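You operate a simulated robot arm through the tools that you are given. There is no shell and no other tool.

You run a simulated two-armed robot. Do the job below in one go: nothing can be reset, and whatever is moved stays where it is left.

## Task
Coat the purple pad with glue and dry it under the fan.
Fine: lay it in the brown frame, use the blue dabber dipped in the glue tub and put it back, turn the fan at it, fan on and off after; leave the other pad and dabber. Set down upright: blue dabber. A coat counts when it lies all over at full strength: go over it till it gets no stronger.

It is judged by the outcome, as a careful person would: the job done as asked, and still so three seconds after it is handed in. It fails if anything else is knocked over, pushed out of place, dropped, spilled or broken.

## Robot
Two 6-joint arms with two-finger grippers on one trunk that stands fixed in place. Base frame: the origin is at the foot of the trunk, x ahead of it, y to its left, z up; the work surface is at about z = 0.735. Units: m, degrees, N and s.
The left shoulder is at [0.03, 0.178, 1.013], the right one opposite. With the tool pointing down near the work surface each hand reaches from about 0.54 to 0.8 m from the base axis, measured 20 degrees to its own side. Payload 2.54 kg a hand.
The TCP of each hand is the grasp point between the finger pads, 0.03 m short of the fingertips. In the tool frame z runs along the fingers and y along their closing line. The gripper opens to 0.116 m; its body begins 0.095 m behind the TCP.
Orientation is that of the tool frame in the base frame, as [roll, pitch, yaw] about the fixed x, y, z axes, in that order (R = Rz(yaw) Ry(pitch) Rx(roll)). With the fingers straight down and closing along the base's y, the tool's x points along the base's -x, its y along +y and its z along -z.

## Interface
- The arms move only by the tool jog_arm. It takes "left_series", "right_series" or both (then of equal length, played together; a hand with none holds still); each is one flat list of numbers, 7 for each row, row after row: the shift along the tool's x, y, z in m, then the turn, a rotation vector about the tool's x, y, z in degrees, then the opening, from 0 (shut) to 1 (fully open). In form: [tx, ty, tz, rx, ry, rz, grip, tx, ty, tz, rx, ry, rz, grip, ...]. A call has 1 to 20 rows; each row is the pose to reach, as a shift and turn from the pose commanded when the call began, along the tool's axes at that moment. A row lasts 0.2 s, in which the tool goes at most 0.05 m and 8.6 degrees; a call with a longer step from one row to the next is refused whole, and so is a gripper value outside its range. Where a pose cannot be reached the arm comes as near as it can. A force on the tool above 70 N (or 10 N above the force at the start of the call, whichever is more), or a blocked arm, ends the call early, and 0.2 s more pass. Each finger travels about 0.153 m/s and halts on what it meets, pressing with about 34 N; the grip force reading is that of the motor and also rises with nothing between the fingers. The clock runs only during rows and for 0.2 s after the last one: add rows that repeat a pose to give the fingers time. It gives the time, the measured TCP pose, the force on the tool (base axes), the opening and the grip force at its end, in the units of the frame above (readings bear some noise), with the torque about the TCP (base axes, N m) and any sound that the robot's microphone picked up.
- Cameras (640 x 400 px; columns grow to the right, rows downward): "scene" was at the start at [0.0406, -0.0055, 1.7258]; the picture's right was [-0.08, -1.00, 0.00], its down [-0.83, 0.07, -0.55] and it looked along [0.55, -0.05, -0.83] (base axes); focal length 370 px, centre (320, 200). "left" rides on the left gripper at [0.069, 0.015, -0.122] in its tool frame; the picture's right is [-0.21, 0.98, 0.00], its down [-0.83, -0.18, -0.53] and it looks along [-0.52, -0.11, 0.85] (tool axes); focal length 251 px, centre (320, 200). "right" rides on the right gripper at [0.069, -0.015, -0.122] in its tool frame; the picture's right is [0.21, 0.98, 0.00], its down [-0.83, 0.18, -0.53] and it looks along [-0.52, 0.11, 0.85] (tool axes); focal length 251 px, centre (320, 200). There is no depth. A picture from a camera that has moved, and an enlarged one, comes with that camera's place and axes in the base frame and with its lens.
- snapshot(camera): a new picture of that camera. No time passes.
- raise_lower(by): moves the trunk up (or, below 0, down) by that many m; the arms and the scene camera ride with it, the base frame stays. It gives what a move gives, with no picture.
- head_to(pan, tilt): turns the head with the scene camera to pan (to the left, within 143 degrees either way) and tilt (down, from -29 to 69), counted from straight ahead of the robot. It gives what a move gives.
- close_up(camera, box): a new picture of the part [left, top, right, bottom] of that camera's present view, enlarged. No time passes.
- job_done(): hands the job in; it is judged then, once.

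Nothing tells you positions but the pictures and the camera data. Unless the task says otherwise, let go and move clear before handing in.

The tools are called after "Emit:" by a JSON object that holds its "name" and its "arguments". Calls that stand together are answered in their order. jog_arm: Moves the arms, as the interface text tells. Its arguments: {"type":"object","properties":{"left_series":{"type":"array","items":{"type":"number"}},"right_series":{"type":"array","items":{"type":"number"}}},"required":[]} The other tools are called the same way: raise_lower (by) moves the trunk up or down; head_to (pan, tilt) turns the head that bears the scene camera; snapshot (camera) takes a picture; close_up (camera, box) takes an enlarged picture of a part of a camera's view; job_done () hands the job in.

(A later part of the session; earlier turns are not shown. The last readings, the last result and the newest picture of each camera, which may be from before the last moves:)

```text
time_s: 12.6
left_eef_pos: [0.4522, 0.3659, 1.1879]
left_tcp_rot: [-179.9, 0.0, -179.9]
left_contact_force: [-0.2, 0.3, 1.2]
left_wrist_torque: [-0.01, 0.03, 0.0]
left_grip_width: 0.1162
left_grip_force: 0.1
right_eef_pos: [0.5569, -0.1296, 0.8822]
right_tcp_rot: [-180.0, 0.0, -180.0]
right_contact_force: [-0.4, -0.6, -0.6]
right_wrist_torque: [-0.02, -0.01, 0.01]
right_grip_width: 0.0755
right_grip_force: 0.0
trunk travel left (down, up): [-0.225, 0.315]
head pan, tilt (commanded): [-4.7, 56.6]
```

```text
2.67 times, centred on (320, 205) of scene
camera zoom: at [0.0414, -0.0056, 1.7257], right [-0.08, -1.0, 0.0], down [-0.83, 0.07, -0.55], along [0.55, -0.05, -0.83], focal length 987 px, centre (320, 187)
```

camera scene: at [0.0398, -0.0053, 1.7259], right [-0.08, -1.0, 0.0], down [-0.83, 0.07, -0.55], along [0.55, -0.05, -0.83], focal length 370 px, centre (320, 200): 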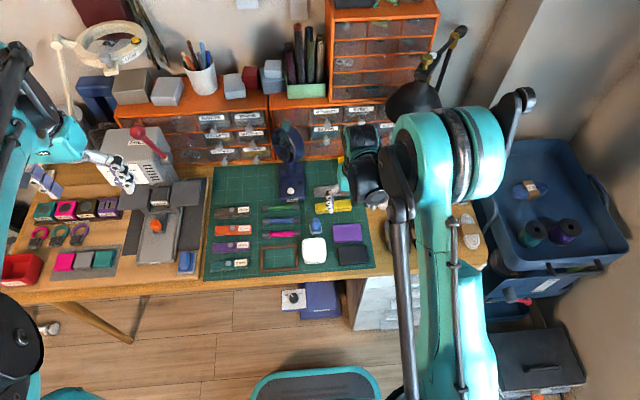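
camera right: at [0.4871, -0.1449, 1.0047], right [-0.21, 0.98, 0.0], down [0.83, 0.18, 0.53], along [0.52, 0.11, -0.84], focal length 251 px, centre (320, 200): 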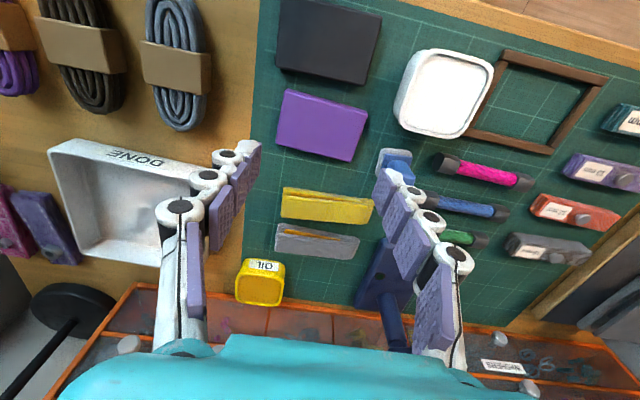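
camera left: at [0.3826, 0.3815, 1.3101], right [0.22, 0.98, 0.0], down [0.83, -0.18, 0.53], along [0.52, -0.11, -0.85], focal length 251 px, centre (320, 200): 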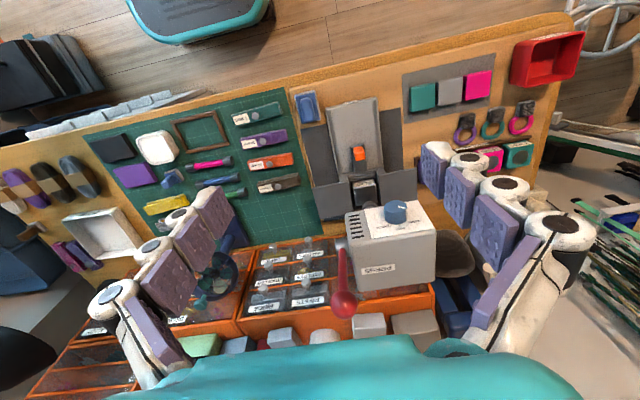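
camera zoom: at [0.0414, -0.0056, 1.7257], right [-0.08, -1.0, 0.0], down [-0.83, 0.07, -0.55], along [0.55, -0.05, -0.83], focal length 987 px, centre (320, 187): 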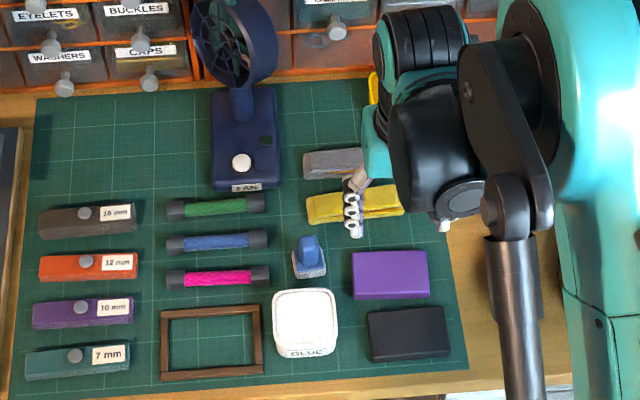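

The pad slipped out and stayed where it was, so the tips only caught its bevelled top edge. I'll go back down and find the mat with the tips first, then grip from there.

Emit:
{"name": "jog_arm", "arguments": {"right_series": [0, 0, 0, 0, 0, 0, 0.81, 0, 0, 0.04, 0, 0, 0, 0.81, 0, 0, 0.08, 0, 0, 0, 0.81, 0, 0, 0.11, 0, 0, 0, 0.81, 0, 0, 0.125, 0, 0, 0, 0.81, 0, 0, 0.125, 0, 0, 0, 0.81]}}

Emit:
{"name": "jog_arm", "arguments": {"right_series": [0, 0, 0.003, 0, 0, 0, 0.81, 0, 0, 0.003, 0, 0, 0, 0.81]}}

Emit:
{"name": "jog_arm", "arguments": {"right_series": [0, 0, 0.002, 0, 0, 0, 0.81, 0, 0, 0.002, 0, 0, 0, 0.81]}}

Emit:
{"name": "jog_arm", "arguments": {"right_series": [0, 0, 0.002, 0, 0, 0, 0.81, 0, 0, 0.002, 0, 0, 0, 0.81]}}

Emit:
{"name": "close_up", "arguments": {"camera": "right", "box": [200, 80, 440, 230]}}

Emit:
{"name": "close_up", "arguments": {"camera": "scene", "box": [320, 200, 380, 250]}}

```text
time_s: 13.9
left_eef_pos: [0.451, 0.3669, 1.1878]
left_tcp_rot: [180.0, 0.0, 179.9]
left_contact_force: [-0.1, -0.3, 0.6]
left_wrist_torque: [0.01, -0.01, 0.01]
left_grip_width: 0.1162
left_grip_force: 0.0
right_eef_pos: [0.5545, -0.1283, 0.7584]
right_tcp_rot: [179.9, 0.1, -180.0]
right_contact_force: [-0.8, -0.5, 0.1]
right_wrist_torque: [-0.01, -0.02, 0.0]
right_grip_width: 0.0938
right_grip_force: 0.1
trunk travel left (down, up): [-0.225, 0.315]
head pan, tilt (commanded): [-4.7, 56.6]
```

```text
time_s: 14.6
left_eef_pos: [0.4514, 0.3665, 1.1871]
left_tcp_rot: [-179.9, 0.0, -179.9]
left_contact_force: [0.3, 0.7, 0.3]
left_wrist_torque: [0.0, -0.01, -0.05]
left_grip_width: 0.1159
left_grip_force: 0.1
right_eef_pos: [0.555, -0.1288, 0.7561]
right_tcp_rot: [-180.0, 0.2, -180.0]
right_contact_force: [-0.2, -0.5, 2.2]
right_wrist_torque: [0.05, 0.03, 0.04]
right_grip_width: 0.0947
right_grip_force: 0.0
trunk travel left (down, up): [-0.225, 0.315]
head pan, tilt (commanded): [-4.7, 56.6]
```

```text
time_s: 15.2
left_eef_pos: [0.4489, 0.3663, 1.1884]
left_tcp_rot: [180.0, 0.0, 180.0]
left_contact_force: [-1.2, 0.9, -0.1]
left_wrist_torque: [-0.02, -0.03, -0.04]
left_grip_width: 0.1161
left_grip_force: 0.0
right_eef_pos: [0.5554, -0.13, 0.7555]
right_tcp_rot: [-180.0, 0.4, -180.0]
right_contact_force: [6.4, 0.2, 10.0]
right_wrist_torque: [-0.05, 0.0, -0.01]
right_grip_width: 0.0952
right_grip_force: 1.9
trunk travel left (down, up): [-0.225, 0.315]
head pan, tilt (commanded): [-4.7, 56.6]
```

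```text
time_s: 15.8
left_eef_pos: [0.4511, 0.3674, 1.1884]
left_tcp_rot: [180.0, 0.0, 179.9]
left_contact_force: [1.5, -0.8, 0.0]
left_wrist_torque: [-0.02, 0.1, -0.03]
left_grip_width: 0.116
left_grip_force: 0.1
right_eef_pos: [0.5532, -0.129, 0.7524]
right_tcp_rot: [-180.0, 0.0, 179.9]
right_contact_force: [0.3, 0.1, 60.7]
right_wrist_torque: [0.15, 0.05, 0.11]
right_grip_width: 0.0982
right_grip_force: 34.1
trunk travel left (down, up): [-0.225, 0.315]
head pan, tilt (commanded): [-4.7, 56.6]
```

```text
2.67 times, centred on (320, 155) of right
camera zoom: at [0.4842, -0.1446, 0.8744], right [-0.21, 0.98, 0.0], down [0.83, 0.18, 0.53], along [0.52, 0.11, -0.85], focal length 670 px, centre (320, 320)
```

zoom: 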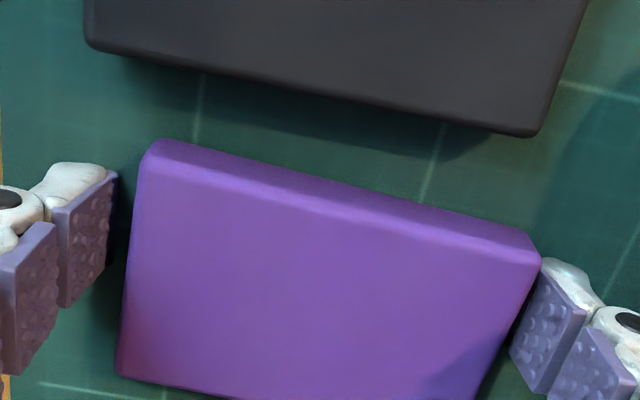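

```text
8.00 times, centred on (350, 225) of scene
camera zoom: at [0.0386, -0.0047, 1.7261], right [-0.08, -1.0, 0.0], down [-0.83, 0.07, -0.55], along [0.55, -0.05, -0.83], focal length 2960 px, centre (80, 0)
```

zoom: 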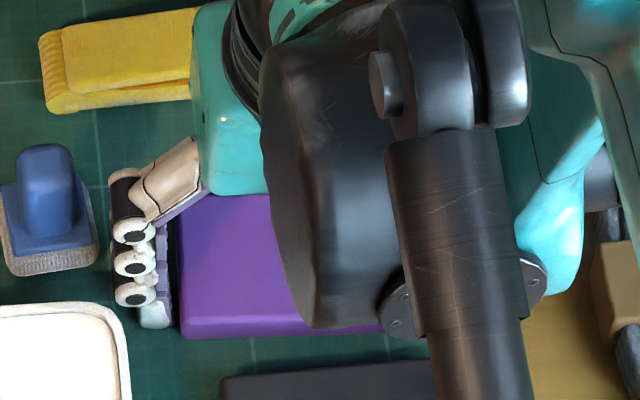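

The tips reach the mat at TCP z of about 0.756. I'll rise slightly and grip with the tips right down near the mat, so the whole side of the pad is held.

Emit:
{"name": "jog_arm", "arguments": {"right_series": [0, 0, -0.005, 0, 0, 0, 0.81, 0, 0, -0.006, 0, 0, 0, 0.81, 0, 0, -0.006, 0, 0, 0, 0.81]}}

Emit:
{"name": "jog_arm", "arguments": {"right_series": [0, 0, 0, 0, 0, 0, 0.76, 0, 0, 0, 0, 0, 0, 0.73, 0, 0, 0, 0, 0, 0, 0.7, 0, 0, 0, 0, 0, 0, 0.6, 0, 0, 0, 0, 0, 0, 0.6]}}

Emit:
{"name": "close_up", "arguments": {"camera": "right", "box": [200, 80, 440, 230]}}

Emit:
{"name": "close_up", "arguments": {"camera": "scene", "box": [320, 200, 380, 250]}}

```text
time_s: 16.6
left_eef_pos: [0.4525, 0.3661, 1.1879]
left_tcp_rot: [180.0, 0.0, 180.0]
left_contact_force: [-0.3, -0.6, -0.6]
left_wrist_torque: [0.0, 0.0, -0.01]
left_grip_width: 0.1161
left_grip_force: 0.2
right_eef_pos: [0.5562, -0.13, 0.7571]
right_tcp_rot: [180.0, 0.1, -179.9]
right_contact_force: [1.0, -0.2, -0.3]
right_wrist_torque: [0.03, 0.03, -0.01]
right_grip_width: 0.0939
right_grip_force: 0.0
trunk travel left (down, up): [-0.225, 0.315]
head pan, tilt (commanded): [-4.7, 56.6]
```

```text
time_s: 17.8
left_eef_pos: [0.4498, 0.3672, 1.1883]
left_tcp_rot: [-180.0, 0.0, 180.0]
left_contact_force: [0.4, 0.4, 0.2]
left_wrist_torque: [0.03, 0.01, 0.0]
left_grip_width: 0.1162
left_grip_force: 0.1
right_eef_pos: [0.556, -0.1291, 0.7592]
right_tcp_rot: [-180.0, 0.3, -180.0]
right_contact_force: [4.7, 0.7, 16.7]
right_wrist_torque: [0.07, -0.01, -0.15]
right_grip_width: 0.0844
right_grip_force: 34.4
trunk travel left (down, up): [-0.225, 0.315]
head pan, tilt (commanded): [-4.7, 56.6]
```

```text
2.67 times, centred on (320, 155) of right
camera zoom: at [0.4859, -0.145, 0.8798], right [-0.21, 0.98, 0.0], down [0.82, 0.18, 0.54], along [0.52, 0.11, -0.84], focal length 670 px, centre (320, 320)
```

zoom: 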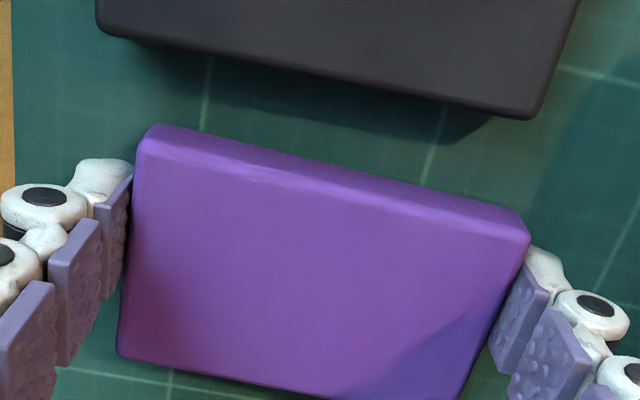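

```text
8.00 times, centred on (350, 225) of scene
camera zoom: at [0.0396, -0.0049, 1.7259], right [-0.08, -1.0, 0.0], down [-0.83, 0.07, -0.55], along [0.55, -0.05, -0.83], focal length 2960 px, centre (80, 0)
```

zoom: 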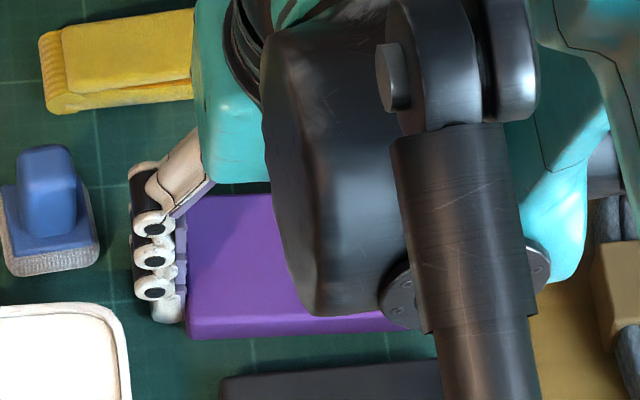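

I'm gripping lower now. I'll lift slowly in small steps and watch the width.

Emit:
{"name": "jog_arm", "arguments": {"right_series": [0, 0, -0.002, 0, 0, 0, 0.55, 0, 0, -0.004, 0, 0, 0, 0.55, 0, 0, -0.006, 0, 0, 0, 0.55, 0, 0, -0.008, 0, 0, 0, 0.55, 0, 0, -0.01, 0, 0, 0, 0.55]}}

Emit:
{"name": "close_up", "arguments": {"camera": "scene", "box": [320, 200, 380, 250]}}

Emit:
{"name": "close_up", "arguments": {"camera": "right", "box": [200, 80, 440, 230]}}

```text
time_s: 18.9
left_eef_pos: [0.4521, 0.3657, 1.188]
left_tcp_rot: [180.0, 0.0, -180.0]
left_contact_force: [0.4, 0.9, -0.8]
left_wrist_torque: [-0.01, 0.0, -0.01]
left_grip_width: 0.116
left_grip_force: 0.1
right_eef_pos: [0.5567, -0.13, 0.7679]
right_tcp_rot: [-180.0, 0.1, -180.0]
right_contact_force: [0.5, 0.6, -0.5]
right_wrist_torque: [0.0, 0.04, 0.03]
right_grip_width: 0.0846
right_grip_force: 34.1
trunk travel left (down, up): [-0.225, 0.315]
head pan, tilt (commanded): [-4.7, 56.6]
```

```text
8.00 times, centred on (350, 225) of scene
camera zoom: at [0.0408, -0.0054, 1.7258], right [-0.08, -1.0, 0.0], down [-0.83, 0.07, -0.55], along [0.55, -0.05, -0.83], focal length 2960 px, centre (80, 0)
```

zoom: 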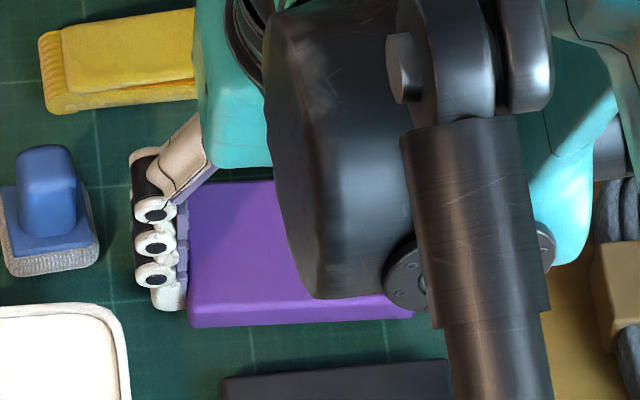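

```text
2.67 times, centred on (320, 155) of right
camera zoom: at [0.4866, -0.1454, 0.8891], right [-0.21, 0.98, 0.0], down [0.83, 0.18, 0.54], along [0.52, 0.11, -0.84], focal length 670 px, centre (320, 320)
```

zoom: 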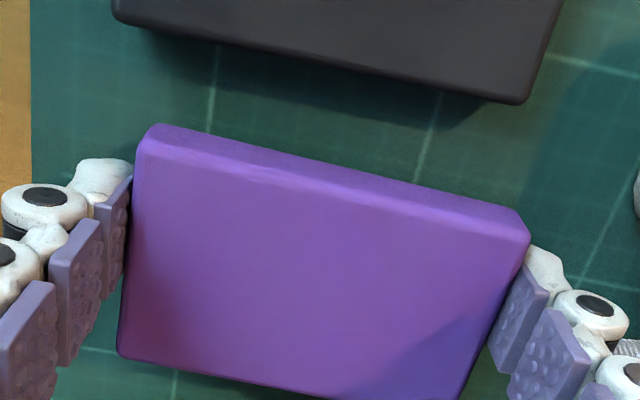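

The pad came up cleanly and sits level, about 4 mm ahead of the TCP. I'll raise it above the tub and dabber and carry it over the frame, hovering there to check alignment.

Emit:
{"name": "jog_arm", "arguments": {"right_series": [0, 0, -0.02, 0, 0, 0, 0.55, 0, 0, -0.05, 0, 0, 0, 0.55, 0, 0, -0.08, 0, 0, 0, 0.55, 0, 0, -0.1, 0, 0, 0, 0.55, 0.01, 0.03, -0.1, 0, 0, 0, 0.55, 0.02, 0.065, -0.1, 0, 0, -0.4, 0.55, 0.03, 0.1, -0.1, 0, 0, -0.6, 0.55, 0.045, 0.135, -0.1, 0, 0, -0.8, 0.55, 0.055, 0.17, -0.1, 0, 0, -1, 0.55, 0.065, 0.1945, -0.1, 0, 0, -1.2, 0.55, 0.065, 0.2045, -0.1, 0, 0, -1.2, 0.55, 0.065, 0.2045, -0.1, 0, 0, -1.2, 0.55]}}

Emit:
{"name": "snapshot", "arguments": {"camera": "right"}}

Emit:
{"name": "snapshot", "arguments": {"camera": "scene"}}

Emit:
{"name": "close_up", "arguments": {"camera": "scene", "box": [240, 190, 390, 290]}}

```text
time_s: 21.6
left_eef_pos: [0.452, 0.367, 1.1873]
left_tcp_rot: [-179.9, 0.0, -179.9]
left_contact_force: [-0.2, 0.3, 0.5]
left_wrist_torque: [-0.01, 0.0, -0.01]
left_grip_width: 0.116
left_grip_force: 0.1
right_eef_pos: [0.491, 0.0748, 0.8668]
right_tcp_rot: [-180.0, 0.0, -178.8]
right_contact_force: [0.1, 0.2, -0.3]
right_wrist_torque: [0.01, 0.0, 0.01]
right_grip_width: 0.0844
right_grip_force: 33.7
trunk travel left (down, up): [-0.225, 0.315]
head pan, tilt (commanded): [-4.7, 56.6]
```

```text
taken
camera right: at [0.4219, 0.058, 0.9885], right [-0.23, 0.97, 0.0], down [0.82, 0.2, 0.54], along [0.52, 0.13, -0.84], focal length 251 px, centre (320, 200)
```

right: 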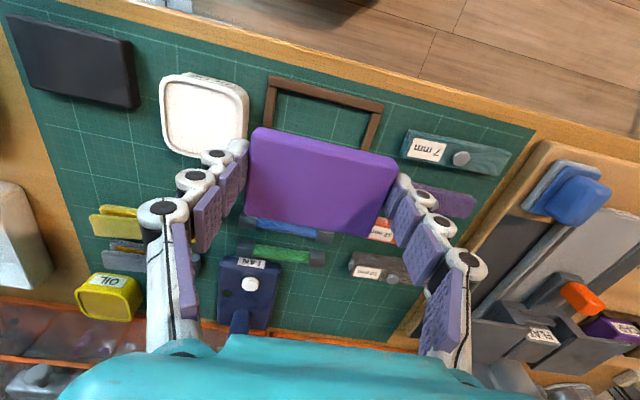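

```text
taken
camera scene: at [0.0406, -0.0054, 1.7258], right [-0.08, -1.0, 0.0], down [-0.83, 0.07, -0.55], along [0.55, -0.05, -0.83], focal length 370 px, centre (320, 200)
```

scene: 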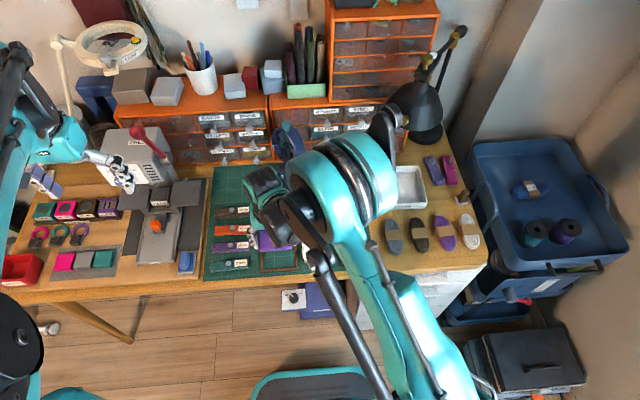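

```text
4.00 times, centred on (315, 240) of scene
camera zoom: at [0.0406, -0.0054, 1.7258], right [-0.08, -1.0, 0.0], down [-0.83, 0.07, -0.55], along [0.55, -0.05, -0.83], focal length 1480 px, centre (340, 40)
```

zoom: 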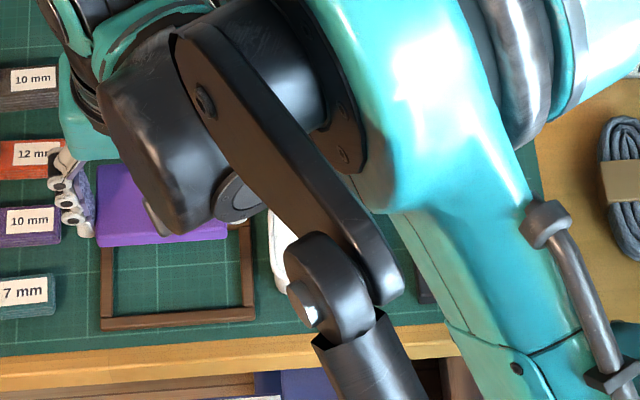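

The pad hovers beside the frame. The right finger will pass close to the tub, so I'll measure the frame and tub against the hand before lowering.

Emit:
{"name": "close_up", "arguments": {"camera": "right", "box": [140, 60, 420, 240]}}

Emit:
{"name": "close_up", "arguments": {"camera": "scene", "box": [245, 220, 325, 280]}}

Emit:
{"name": "snapshot", "arguments": {"camera": "left"}}

```text
2.22 times, centred on (280, 150) of right
camera zoom: at [0.4219, 0.058, 0.9885], right [-0.23, 0.97, 0.0], down [0.82, 0.2, 0.54], along [0.52, 0.13, -0.84], focal length 559 px, centre (409, 311)
```

zoom: 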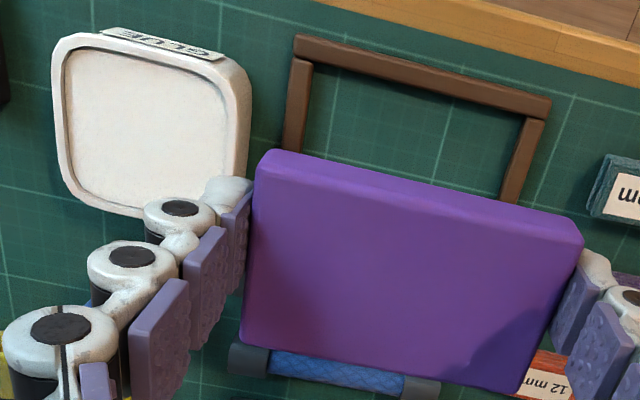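

```text
6.67 times, centred on (285, 250) of scene
camera zoom: at [0.0406, -0.0054, 1.7258], right [-0.08, -1.0, 0.0], down [-0.83, 0.07, -0.55], along [0.55, -0.05, -0.83], focal length 2467 px, centre (553, -133)
```

zoom: 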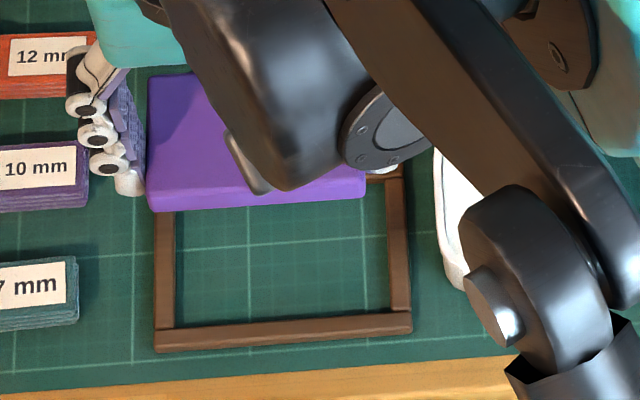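

```text
taken
camera left: at [0.3826, 0.3816, 1.3098], right [0.21, 0.98, 0.0], down [0.83, -0.18, 0.53], along [0.52, -0.11, -0.85], focal length 251 px, centre (320, 200)
```

left: 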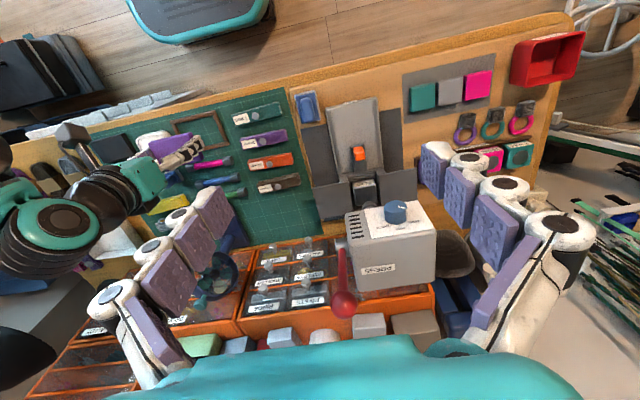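

The pad centre sits at (0.497, 0.075) against the frame opening's centre at (0.496, 0.074), so it's lined up. I'll lower it to just above the frame bars.

Emit:
{"name": "jog_arm", "arguments": {"right_series": [0, 0, 0.03, 0, 0, 0, 0.55, 0, 0, 0.06, 0, 0, 0, 0.55, 0, 0, 0.085, 0, 0, 0, 0.55, 0, 0, 0.0945, 0, 0, 0, 0.55, 0, 0, 0.0945, 0, 0, 0, 0.55]}}

Emit:
{"name": "snapshot", "arguments": {"camera": "right"}}

Emit:
{"name": "close_up", "arguments": {"camera": "scene", "box": [245, 220, 325, 280]}}

```text
time_s: 22.8
left_eef_pos: [0.4518, 0.366, 1.1877]
left_tcp_rot: [180.0, 0.0, 180.0]
left_contact_force: [0.5, 0.0, 0.0]
left_wrist_torque: [0.02, -0.01, -0.03]
left_grip_width: 0.1159
left_grip_force: 0.0
right_eef_pos: [0.4892, 0.0761, 0.7719]
right_tcp_rot: [180.0, 0.1, -178.8]
right_contact_force: [-0.5, -0.6, -0.6]
right_wrist_torque: [-0.01, 0.01, 0.02]
right_grip_width: 0.0843
right_grip_force: 34.0
trunk travel left (down, up): [-0.225, 0.315]
head pan, tilt (commanded): [-4.7, 56.6]
```

```text
taken
camera right: at [0.421, 0.0587, 0.8933], right [-0.23, 0.97, 0.0], down [0.82, 0.2, 0.54], along [0.52, 0.13, -0.84], focal length 251 px, centre (320, 200)
```

right: 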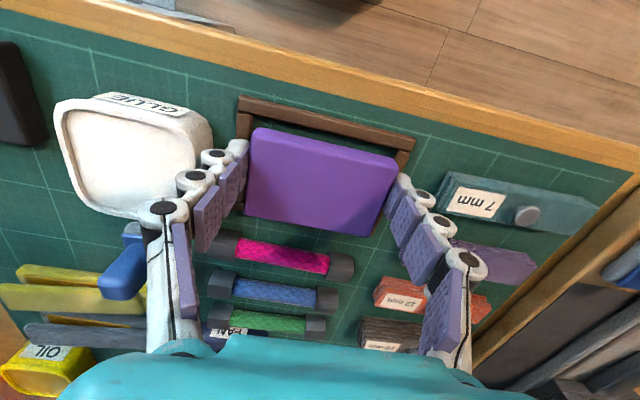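

```text
6.67 times, centred on (285, 250) of scene
camera zoom: at [0.0409, -0.0053, 1.7258], right [-0.08, -1.0, 0.0], down [-0.83, 0.07, -0.55], along [0.55, -0.05, -0.83], focal length 2467 px, centre (553, -133)
```

zoom: 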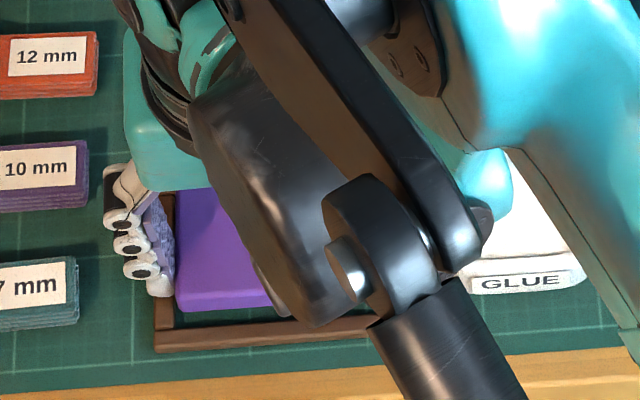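

Emit:
{"name": "close_up", "arguments": {"camera": "right", "box": [200, 85, 440, 245]}}

Emit:
{"name": "close_up", "arguments": {"camera": "right", "box": [160, 90, 280, 220]}}

Emit:
{"name": "close_up", "arguments": {"camera": "left", "box": [80, 100, 240, 220]}}

```text
2.50 times, centred on (320, 165) of right
camera zoom: at [0.421, 0.0587, 0.8933], right [-0.23, 0.97, 0.0], down [0.82, 0.2, 0.54], along [0.52, 0.13, -0.84], focal length 629 px, centre (320, 288)
```

zoom: 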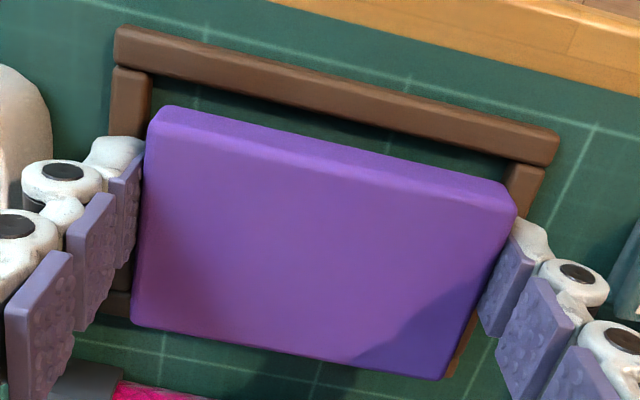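

```text
3.08 times, centred on (220, 155) of right
camera zoom: at [0.421, 0.0587, 0.8933], right [-0.23, 0.97, 0.0], down [0.82, 0.2, 0.54], along [0.52, 0.13, -0.84], focal length 774 px, centre (628, 338)
```

zoom: 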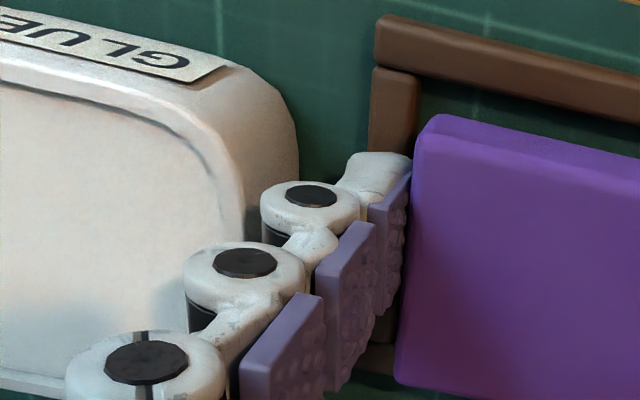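

```text
3.33 times, centred on (160, 160) of left
camera zoom: at [0.383, 0.3816, 1.3097], right [0.21, 0.98, 0.0], down [0.83, -0.18, 0.53], along [0.52, -0.11, -0.85], focal length 838 px, centre (853, 333)
```

zoom: 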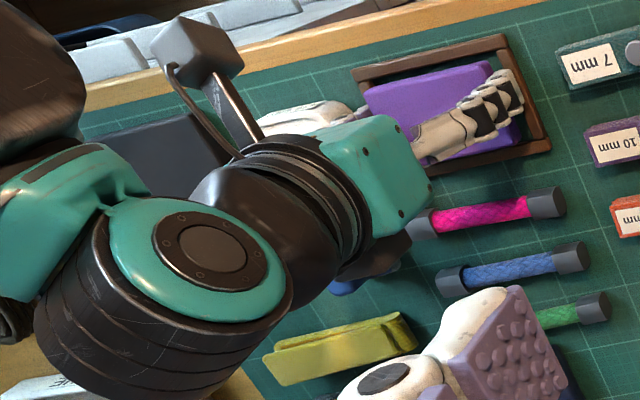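

The pad lies inside the frame opening on all sides that I can see. I'll lower in 1–2 mm steps to find the bars.

Emit:
{"name": "jog_arm", "arguments": {"right_series": [0.001, 0, 0.001, 0, 0, 0, 0.55, 0.001, 0, 0.002, 0, 0, 0, 0.55, 0.001, 0, 0.002, 0, 0, 0, 0.55]}}

Emit:
{"name": "jog_arm", "arguments": {"right_series": [0, 0, 0.0015, 0, 0, 0, 0.55, 0, 0, 0.0015, 0, 0, 0, 0.55]}}

Emit:
{"name": "jog_arm", "arguments": {"right_series": [0, 0, 0.0015, 0, 0, 0, 0.55, 0, 0, 0.0015, 0, 0, 0, 0.55]}}

```text
time_s: 23.6
left_eef_pos: [0.4513, 0.366, 1.1878]
left_tcp_rot: [-180.0, 0.0, 179.9]
left_contact_force: [-0.1, 0.1, 0.0]
left_wrist_torque: [0.0, 0.03, 0.04]
left_grip_width: 0.1162
left_grip_force: 0.0
right_eef_pos: [0.4901, 0.0753, 0.7697]
right_tcp_rot: [180.0, 0.1, -178.8]
right_contact_force: [-0.2, -1.1, 0.0]
right_wrist_torque: [-0.01, 0.01, -0.01]
right_grip_width: 0.0842
right_grip_force: 34.2
trunk travel left (down, up): [-0.225, 0.315]
head pan, tilt (commanded): [-4.7, 56.6]
```

```text
time_s: 24.1
left_eef_pos: [0.4526, 0.3674, 1.1873]
left_tcp_rot: [180.0, 0.0, 180.0]
left_contact_force: [-0.1, 0.1, -0.3]
left_wrist_torque: [-0.01, 0.0, 0.01]
left_grip_width: 0.1159
left_grip_force: 0.1
right_eef_pos: [0.49, 0.0751, 0.7695]
right_tcp_rot: [-179.9, 0.1, -178.8]
right_contact_force: [0.6, -1.0, -1.2]
right_wrist_torque: [0.01, 0.02, -0.01]
right_grip_width: 0.0841
right_grip_force: 34.1
trunk travel left (down, up): [-0.225, 0.315]
head pan, tilt (commanded): [-4.7, 56.6]
```

```text
time_s: 24.8
left_eef_pos: [0.4522, 0.3664, 1.1882]
left_tcp_rot: [180.0, 0.1, 180.0]
left_contact_force: [-0.3, -0.4, 0.3]
left_wrist_torque: [-0.03, -0.01, -0.04]
left_grip_width: 0.116
left_grip_force: 0.0
right_eef_pos: [0.4895, 0.0753, 0.7669]
right_tcp_rot: [-179.9, 0.1, -178.8]
right_contact_force: [-0.3, 0.4, -2.2]
right_wrist_torque: [0.01, 0.02, -0.01]
right_grip_width: 0.0845
right_grip_force: 33.8
trunk travel left (down, up): [-0.225, 0.315]
head pan, tilt (commanded): [-4.7, 56.6]
```

Emit:
{"name": "jog_arm", "arguments": {"right_series": [0, 0, 0.0015, 0, 0, 0, 0.55, 0, 0, 0.0015, 0, 0, 0, 0.55]}}

Emit:
{"name": "jog_arm", "arguments": {"right_series": [0, 0, 0.0015, 0, 0, 0, 0.55, 0, 0, 0.0015, 0, 0, 0, 0.55]}}

Emit:
{"name": "close_up", "arguments": {"camera": "right", "box": [200, 85, 440, 245]}}

```text
time_s: 25.4
left_eef_pos: [0.4513, 0.3671, 1.1874]
left_tcp_rot: [179.9, 0.1, 180.0]
left_contact_force: [0.5, 0.5, -0.1]
left_wrist_torque: [-0.01, 0.02, 0.0]
left_grip_width: 0.116
left_grip_force: 0.0
right_eef_pos: [0.4902, 0.0751, 0.7662]
right_tcp_rot: [-180.0, 0.1, -178.9]
right_contact_force: [0.5, 0.3, 4.5]
right_wrist_torque: [-0.07, 0.01, 0.0]
right_grip_width: 0.0844
right_grip_force: 33.8
trunk travel left (down, up): [-0.225, 0.315]
head pan, tilt (commanded): [-4.7, 56.6]
```

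```text
time_s: 25.9
left_eef_pos: [0.451, 0.3655, 1.1888]
left_tcp_rot: [-180.0, 0.2, 179.9]
left_contact_force: [-0.8, 0.2, -0.6]
left_wrist_torque: [-0.01, 0.0, 0.01]
left_grip_width: 0.1158
left_grip_force: 0.0
right_eef_pos: [0.4902, 0.0745, 0.7649]
right_tcp_rot: [-180.0, 0.3, -178.9]
right_contact_force: [10.0, -0.4, 32.6]
right_wrist_torque: [-0.15, -0.19, 0.06]
right_grip_width: 0.0845
right_grip_force: 33.7
trunk travel left (down, up): [-0.225, 0.315]
head pan, tilt (commanded): [-4.7, 56.6]
```

```text
2.50 times, centred on (320, 165) of right
camera zoom: at [0.4207, 0.058, 0.8875], right [-0.23, 0.97, 0.0], down [0.82, 0.2, 0.54], along [0.52, 0.13, -0.84], focal length 629 px, centre (320, 288)
```

zoom: 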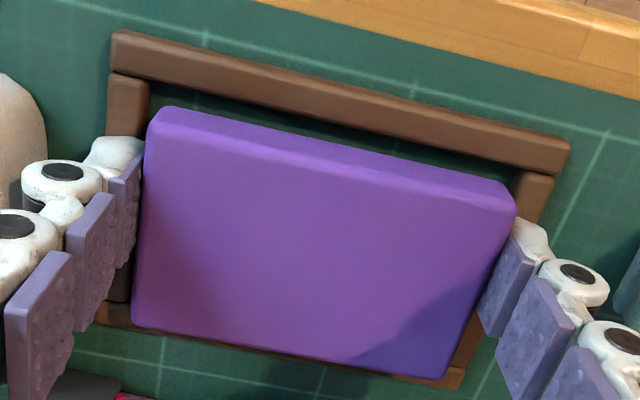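

The tips touched the bars at TCP z of about 0.766, so the pad's bottom is at about bar-top height. I'll ease off 1.5 mm, then open slightly so the pad settles in.

Emit:
{"name": "jog_arm", "arguments": {"right_series": [0, 0, -0.0015, 0, 0, 0, 0.55, 0, 0, -0.0015, 0, 0, 0, 0.55, 0, 0, -0.0015, 0, 0, 0, 0.755, 0, 0, -0.0015, 0, 0, 0, 0.755, 0, 0, -0.0015, 0, 0, 0, 0.755]}}

Emit:
{"name": "close_up", "arguments": {"camera": "right", "box": [200, 85, 440, 245]}}

```text
time_s: 27.1
left_eef_pos: [0.4509, 0.3665, 1.1888]
left_tcp_rot: [-180.0, 0.0, 180.0]
left_contact_force: [0.2, -0.4, 0.5]
left_wrist_torque: [0.0, -0.03, 0.01]
left_grip_width: 0.1162
left_grip_force: 0.1
right_eef_pos: [0.4894, 0.0761, 0.7659]
right_tcp_rot: [-180.0, 0.1, -178.8]
right_contact_force: [-0.6, 0.2, -1.2]
right_wrist_torque: [0.02, 0.02, 0.01]
right_grip_width: 0.0878
right_grip_force: 0.1
trunk travel left (down, up): [-0.225, 0.315]
head pan, tilt (commanded): [-4.7, 56.6]
```

```text
2.50 times, centred on (320, 165) of right
camera zoom: at [0.4207, 0.0585, 0.8879], right [-0.23, 0.97, 0.0], down [0.82, 0.2, 0.54], along [0.52, 0.13, -0.84], focal length 629 px, centre (320, 288)
```

zoom: 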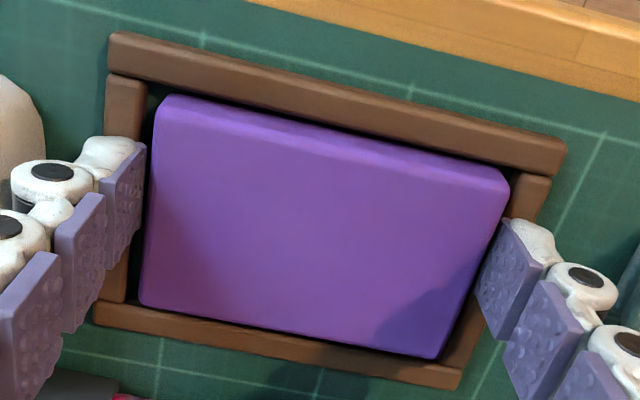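

The pad dropped flat into the frame. I'll lift straight up and then check it.

Emit:
{"name": "jog_arm", "arguments": {"right_series": [0, 0, -0.01, 0, 0, 0, 0.755, 0, 0, -0.03, 0, 0, 0, 0.755, 0, 0, -0.06, 0, 0, 0, 0.755, 0, 0, -0.1, 0, 0, 0, 0.755, 0, 0, -0.13, 0, 0, 1.2, 0.755, 0, 0, -0.13, 0, 0, 1.2, 0.755]}}

Emit:
{"name": "snapshot", "arguments": {"camera": "right"}}

Emit:
{"name": "close_up", "arguments": {"camera": "right", "box": [130, 60, 450, 240]}}

```text
time_s: 28.6
left_eef_pos: [0.4509, 0.3664, 1.1882]
left_tcp_rot: [-180.0, 0.0, 179.8]
left_contact_force: [-0.3, -0.1, 0.2]
left_wrist_torque: [0.01, 0.01, 0.03]
left_grip_width: 0.1161
left_grip_force: 0.0
right_eef_pos: [0.4901, 0.0739, 0.8946]
right_tcp_rot: [180.0, 0.1, -180.0]
right_contact_force: [0.2, 0.0, -0.1]
right_wrist_torque: [-0.02, -0.04, 0.01]
right_grip_width: 0.0876
right_grip_force: 0.0
trunk travel left (down, up): [-0.225, 0.315]
head pan, tilt (commanded): [-4.7, 56.6]
```

```text
taken
camera right: at [0.4198, 0.0587, 1.0169], right [-0.21, 0.98, 0.0], down [0.83, 0.18, 0.54], along [0.52, 0.11, -0.84], focal length 251 px, centre (320, 200)
```

right: 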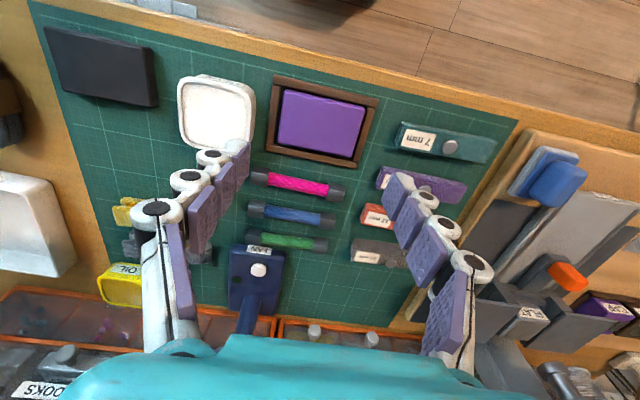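

```text
2.00 times, centred on (290, 150) of right
camera zoom: at [0.4198, 0.0587, 1.0169], right [-0.21, 0.98, 0.0], down [0.83, 0.18, 0.54], along [0.52, 0.11, -0.84], focal length 503 px, centre (380, 300)
```

zoom: 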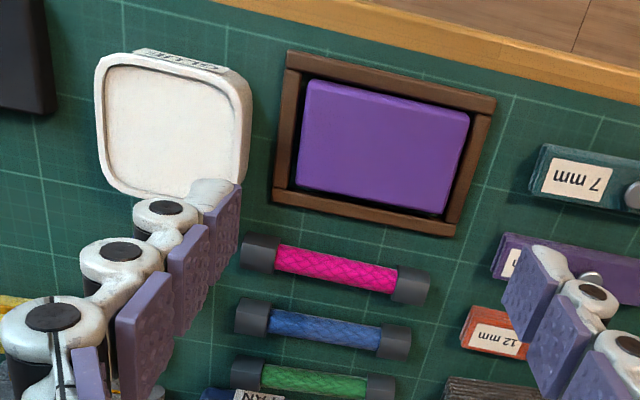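

The pad sits flat inside the frame. Next I'll move the right hand above the blue dabber to measure it.

Emit:
{"name": "jog_arm", "arguments": {"right_series": [-0.02, -0.03, -0.02, 0, 0, 0, 0.6, -0.04, -0.06, -0.03, 0, 0, 0, 0.5, -0.06, -0.09, -0.03, 0, 0, 0, 0.5, -0.07, -0.11, -0.03, 0, 0, 0, 0.5, -0.07, -0.11, -0.03, 0, 0, 0, 0.5]}}

Emit:
{"name": "snapshot", "arguments": {"camera": "right"}}

Emit:
{"name": "close_up", "arguments": {"camera": "right", "box": [240, 60, 400, 180]}}

Emit:
{"name": "close_up", "arguments": {"camera": "scene", "box": [240, 200, 360, 280]}}

```text
time_s: 29.8
left_eef_pos: [0.4521, 0.3665, 1.1876]
left_tcp_rot: [179.9, 0.0, 179.9]
left_contact_force: [-0.3, 0.1, -0.2]
left_wrist_torque: [0.01, 0.01, -0.05]
left_grip_width: 0.116
left_grip_force: 0.2
right_eef_pos: [0.5596, -0.0346, 0.927]
right_tcp_rot: [-180.0, 0.0, 179.9]
right_contact_force: [-1.1, -1.0, -0.1]
right_wrist_torque: [0.02, 0.0, 0.02]
right_grip_width: 0.0581
right_grip_force: 0.0
trunk travel left (down, up): [-0.225, 0.315]
head pan, tilt (commanded): [-4.7, 56.6]
```

```text
taken
camera right: at [0.4911, -0.0504, 1.0483], right [-0.21, 0.98, 0.0], down [0.82, 0.18, 0.54], along [0.52, 0.11, -0.84], focal length 251 px, centre (320, 200)
```

right: 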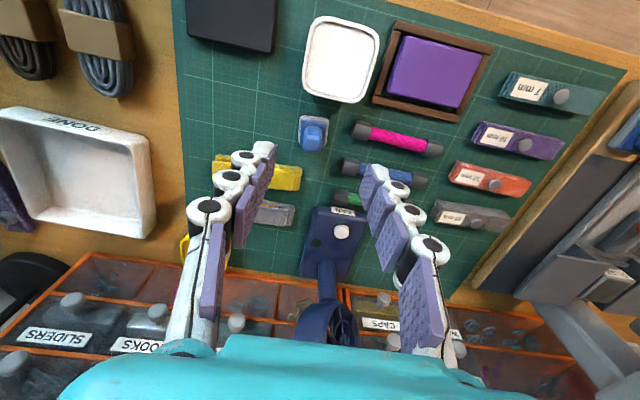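

```text
3.33 times, centred on (320, 120) of right
camera zoom: at [0.4911, -0.0504, 1.0483], right [-0.21, 0.98, 0.0], down [0.82, 0.18, 0.54], along [0.52, 0.11, -0.84], focal length 838 px, centre (320, 467)
```

zoom: 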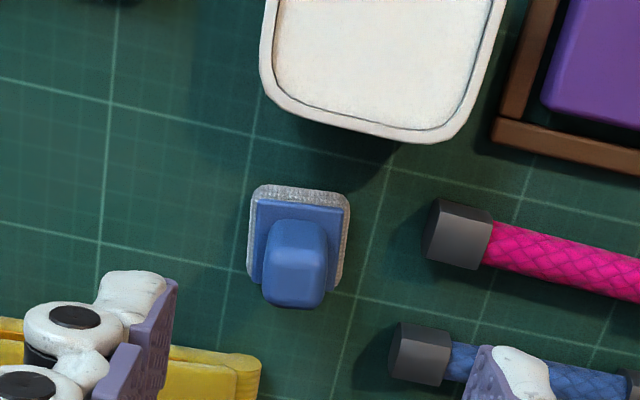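

```text
5.00 times, centred on (300, 240) of scene
camera zoom: at [0.0406, -0.0052, 1.7258], right [-0.08, -1.0, 0.0], down [-0.83, 0.07, -0.55], along [0.55, -0.05, -0.83], focal length 1850 px, centre (420, 0)
```

zoom: 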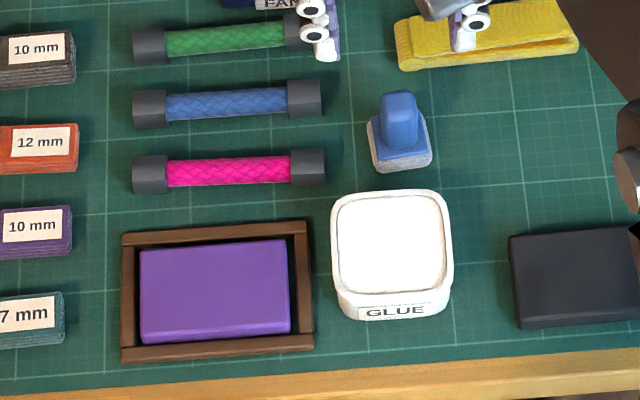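

The dabber's centre is at about (0.583, -0.038), turned about +7°. Its handle is about 20 mm wide with the top near z = 0.79. I'll turn the hand 7° to match, lower partway and check.

Emit:
{"name": "jog_arm", "arguments": {"right_series": [-0.012, -0.001, 0.02, 0, 0, -3.5, 0.36, -0.023, -0.0025, 0.045, 0, 0, -7, 0.36, -0.023, -0.0025, 0.075, 0, 0, -7, 0.36, -0.023, -0.0025, 0.075, 0, 0, -7, 0.36]}}

Emit:
{"name": "snapshot", "arguments": {"camera": "right"}}

Emit:
{"name": "close_up", "arguments": {"camera": "scene", "box": [270, 190, 350, 250]}}

Emit:
{"name": "close_up", "arguments": {"camera": "right", "box": [240, 90, 400, 210]}}

```text
time_s: 30.8
left_eef_pos: [0.4513, 0.3663, 1.1876]
left_tcp_rot: [180.0, -0.1, -180.0]
left_contact_force: [0.6, 0.8, 0.5]
left_wrist_torque: [0.01, 0.0, 0.01]
left_grip_width: 0.1161
left_grip_force: 0.1
right_eef_pos: [0.5817, -0.0367, 0.8509]
right_tcp_rot: [180.0, 0.1, -173.0]
right_contact_force: [0.6, -0.9, 0.2]
right_wrist_torque: [0.05, 0.01, 0.0]
right_grip_width: 0.0417
right_grip_force: 0.0
trunk travel left (down, up): [-0.225, 0.315]
head pan, tilt (commanded): [-4.7, 56.6]
```

```text
taken
camera right: at [0.5148, -0.0609, 0.9722], right [-0.33, 0.94, 0.0], down [0.8, 0.28, 0.54], along [0.51, 0.18, -0.84], focal length 251 px, centre (320, 200)
```

right: 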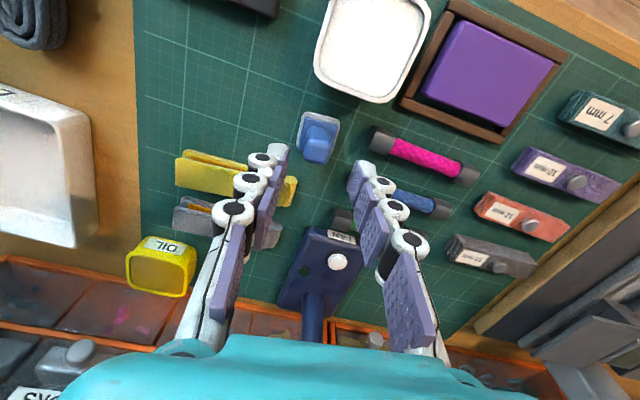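

```text
6.67 times, centred on (310, 220) of scene
camera zoom: at [0.0401, -0.0055, 1.7258], right [-0.08, -1.0, 0.0], down [-0.83, 0.07, -0.55], along [0.55, -0.05, -0.83], focal length 2467 px, centre (387, 67)
```

zoom: 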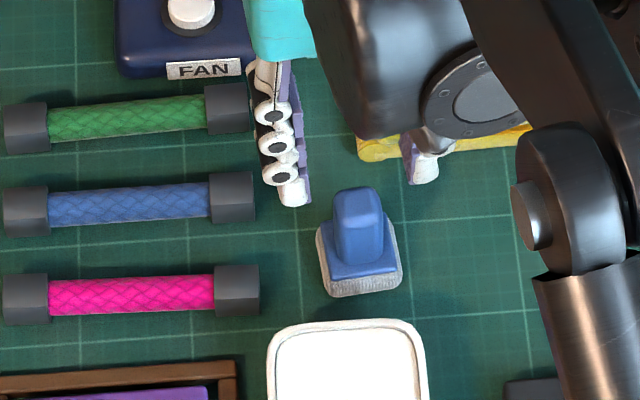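

```text
3.33 times, centred on (320, 150) of right
camera zoom: at [0.5148, -0.0609, 0.9722], right [-0.33, 0.94, 0.0], down [0.8, 0.28, 0.54], along [0.51, 0.18, -0.84], focal length 838 px, centre (320, 367)
```

zoom: 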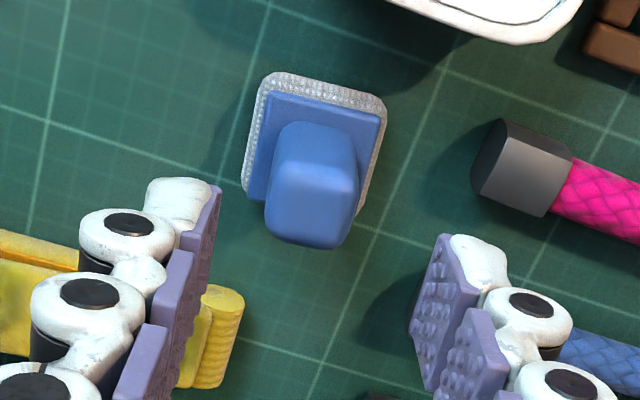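

The handle is centred under the hand to within 2 mm. I'll lower around it and close.

Emit:
{"name": "jog_arm", "arguments": {"right_series": [0, -0.002, 0.025, 0, 0, 0, 0.36, 0, -0.002, 0.045, 0, 0, 0, 0.36, 0, -0.002, 0.06, 0, 0, 0, 0.36, 0, -0.002, 0.06, 0, 0, 0, 0.36]}}

Emit:
{"name": "close_up", "arguments": {"camera": "right", "box": [220, 110, 420, 260]}}

Emit:
{"name": "close_up", "arguments": {"camera": "scene", "box": [270, 190, 350, 250]}}

```text
time_s: 31.8
left_eef_pos: [0.4516, 0.3674, 1.1876]
left_tcp_rot: [-179.9, -0.1, 179.9]
left_contact_force: [0.1, -0.5, 1.2]
left_wrist_torque: [0.03, 0.0, 0.02]
left_grip_width: 0.1157
left_grip_force: 0.0
right_eef_pos: [0.5814, -0.0395, 0.7913]
right_tcp_rot: [180.0, 0.1, -173.1]
right_contact_force: [0.5, 0.4, -0.1]
right_wrist_torque: [-0.04, -0.02, -0.01]
right_grip_width: 0.0416
right_grip_force: 0.0
trunk travel left (down, up): [-0.225, 0.315]
head pan, tilt (commanded): [-4.7, 56.6]
```

```text
2.67 times, centred on (320, 185) of right
camera zoom: at [0.5154, -0.0636, 0.9124], right [-0.33, 0.94, 0.0], down [0.8, 0.28, 0.54], along [0.51, 0.18, -0.84], focal length 670 px, centre (320, 240)
```

zoom: 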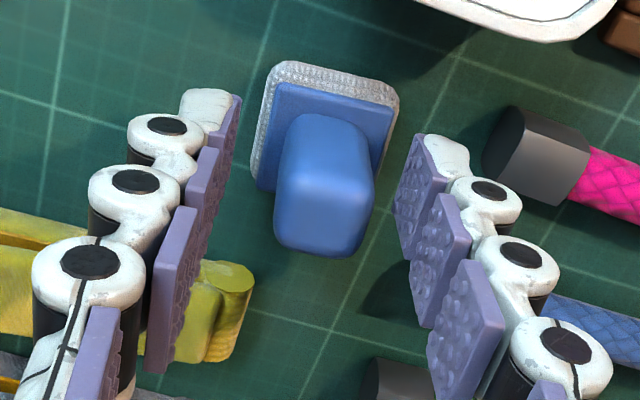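

```text
6.67 times, centred on (310, 220) of scene
camera zoom: at [0.0403, -0.0054, 1.7258], right [-0.08, -1.0, 0.0], down [-0.83, 0.07, -0.55], along [0.55, -0.05, -0.83], focal length 2467 px, centre (387, 67)
```

zoom: 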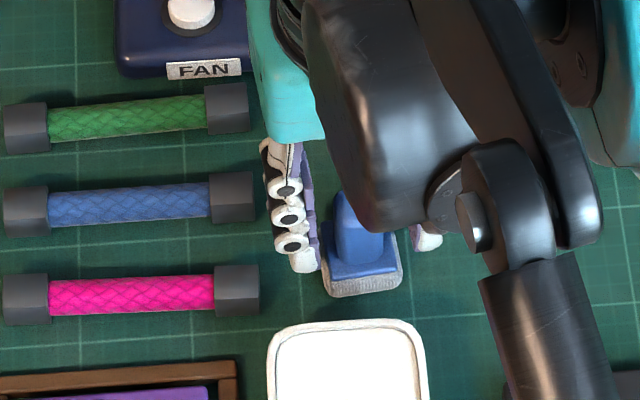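

Emit:
{"name": "jog_arm", "arguments": {"right_series": [0, 0, 0.003, 0, 0, 0, 0.36, 0, 0, 0.003, 0, 0, 0, 0.3, 0, 0, 0.003, 0, 0, 0, 0.22, 0, 0, 0.003, 0, 0, 0, 0.15, 0, 0, 0.003, 0, 0, 0, 0.1, 0, 0, 0.003, 0, 0, 0, 0.1]}}

Emit:
{"name": "close_up", "arguments": {"camera": "right", "box": [220, 110, 420, 260]}}

Emit:
{"name": "close_up", "arguments": {"camera": "scene", "box": [270, 190, 350, 250]}}

```text
time_s: 33.1
left_eef_pos: [0.4519, 0.3666, 1.1887]
left_tcp_rot: [-180.0, 0.0, -179.9]
left_contact_force: [0.4, -0.4, -0.4]
left_wrist_torque: [-0.01, 0.01, 0.02]
left_grip_width: 0.1161
left_grip_force: 0.1
right_eef_pos: [0.583, -0.039, 0.7883]
right_tcp_rot: [179.9, 0.1, -173.1]
right_contact_force: [-0.5, -0.2, -0.7]
right_wrist_torque: [0.01, -0.01, 0.0]
right_grip_width: 0.0196
right_grip_force: 34.1
trunk travel left (down, up): [-0.225, 0.315]
head pan, tilt (commanded): [-4.7, 56.6]
```

```text
2.67 times, centred on (320, 185) of right
camera zoom: at [0.5156, -0.0634, 0.9099], right [-0.33, 0.94, 0.0], down [0.8, 0.28, 0.54], along [0.5, 0.18, -0.84], focal length 670 px, centre (320, 240)
```

zoom: 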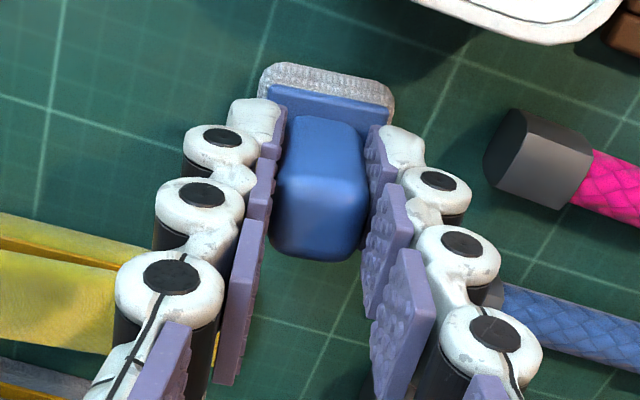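

```text
6.67 times, centred on (310, 220) of scene
camera zoom: at [0.0408, -0.0054, 1.7258], right [-0.08, -1.0, 0.0], down [-0.83, 0.07, -0.55], along [0.55, -0.05, -0.83], focal length 2467 px, centre (387, 67)
```

zoom: 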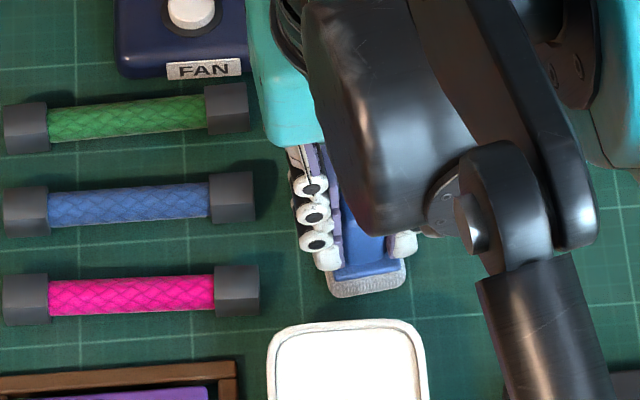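

The dabber is held by its handle at a width of 19.6 mm, with the TCP at (0.5825, -0.039, 0.788) and yaw +7°; I'll use that pose to put it back. I'll lift it and carry it over the glue tub, squared up.

Emit:
{"name": "jog_arm", "arguments": {"right_series": [0, 0, -0.02, 0, 0, 0, 0.1, 0, 0, -0.045, 0, 0, 0, 0.1, 0, 0, -0.065, 0, 0, 0, 0.1, 0.025, 0.007, -0.065, 0, 0, 2.3, 0.1, 0.05, 0.0135, -0.065, 0, 0, 4.6, 0.1, 0.0756, 0.0204, -0.065, 0, 0, 7, 0.1, 0.0756, 0.0204, -0.065, 0, 0, 7, 0.1]}}

Emit:
{"name": "snapshot", "arguments": {"camera": "right"}}

Emit:
{"name": "close_up", "arguments": {"camera": "right", "box": [220, 80, 420, 230]}}

Emit:
{"name": "close_up", "arguments": {"camera": "scene", "box": [250, 200, 350, 275]}}

```text
time_s: 34.8
left_eef_pos: [0.4518, 0.3657, 1.1881]
left_tcp_rot: [180.0, -0.1, 180.0]
left_contact_force: [0.1, 0.0, 0.2]
left_wrist_torque: [-0.02, 0.06, 0.0]
left_grip_width: 0.1159
left_grip_force: 0.2
right_eef_pos: [0.5062, -0.0286, 0.8539]
right_tcp_rot: [-179.9, 0.1, -180.0]
right_contact_force: [0.1, 0.6, -0.8]
right_wrist_torque: [-0.01, -0.01, -0.01]
right_grip_width: 0.0197
right_grip_force: 34.1
trunk travel left (down, up): [-0.225, 0.315]
head pan, tilt (commanded): [-4.7, 56.6]
```

```text
taken
camera right: at [0.4371, -0.0443, 0.976], right [-0.21, 0.98, 0.0], down [0.83, 0.18, 0.53], along [0.52, 0.11, -0.84], focal length 251 px, centre (320, 200)
```

right: 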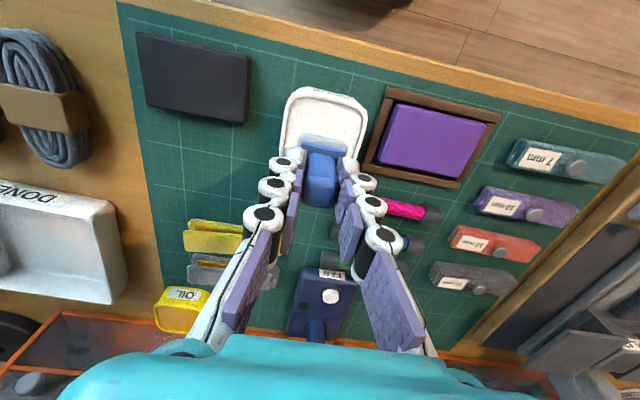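

```text
2.67 times, centred on (320, 155) of right
camera zoom: at [0.4371, -0.0443, 0.976], right [-0.21, 0.98, 0.0], down [0.83, 0.18, 0.53], along [0.52, 0.11, -0.84], focal length 670 px, centre (320, 320)
```

zoom: 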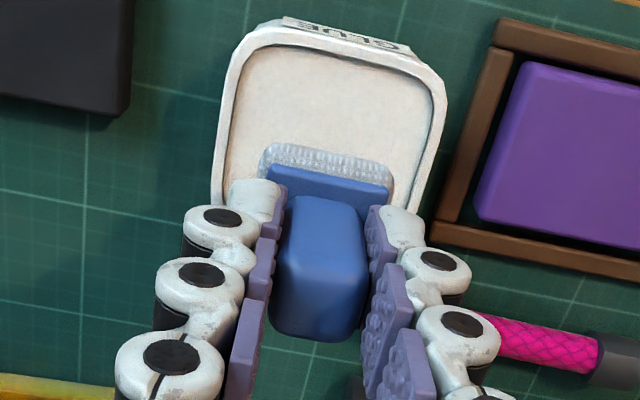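

```text
5.33 times, centred on (300, 238) of scene
camera zoom: at [0.0415, -0.0056, 1.7258], right [-0.08, -1.0, 0.0], down [-0.83, 0.07, -0.55], along [0.55, -0.05, -0.83], focal length 1973 px, centre (427, 0)
```

zoom: 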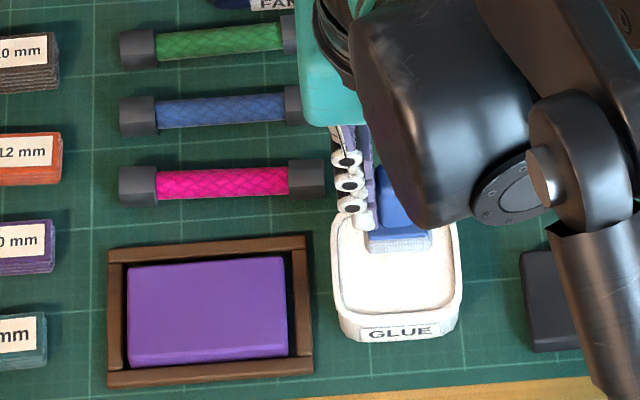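

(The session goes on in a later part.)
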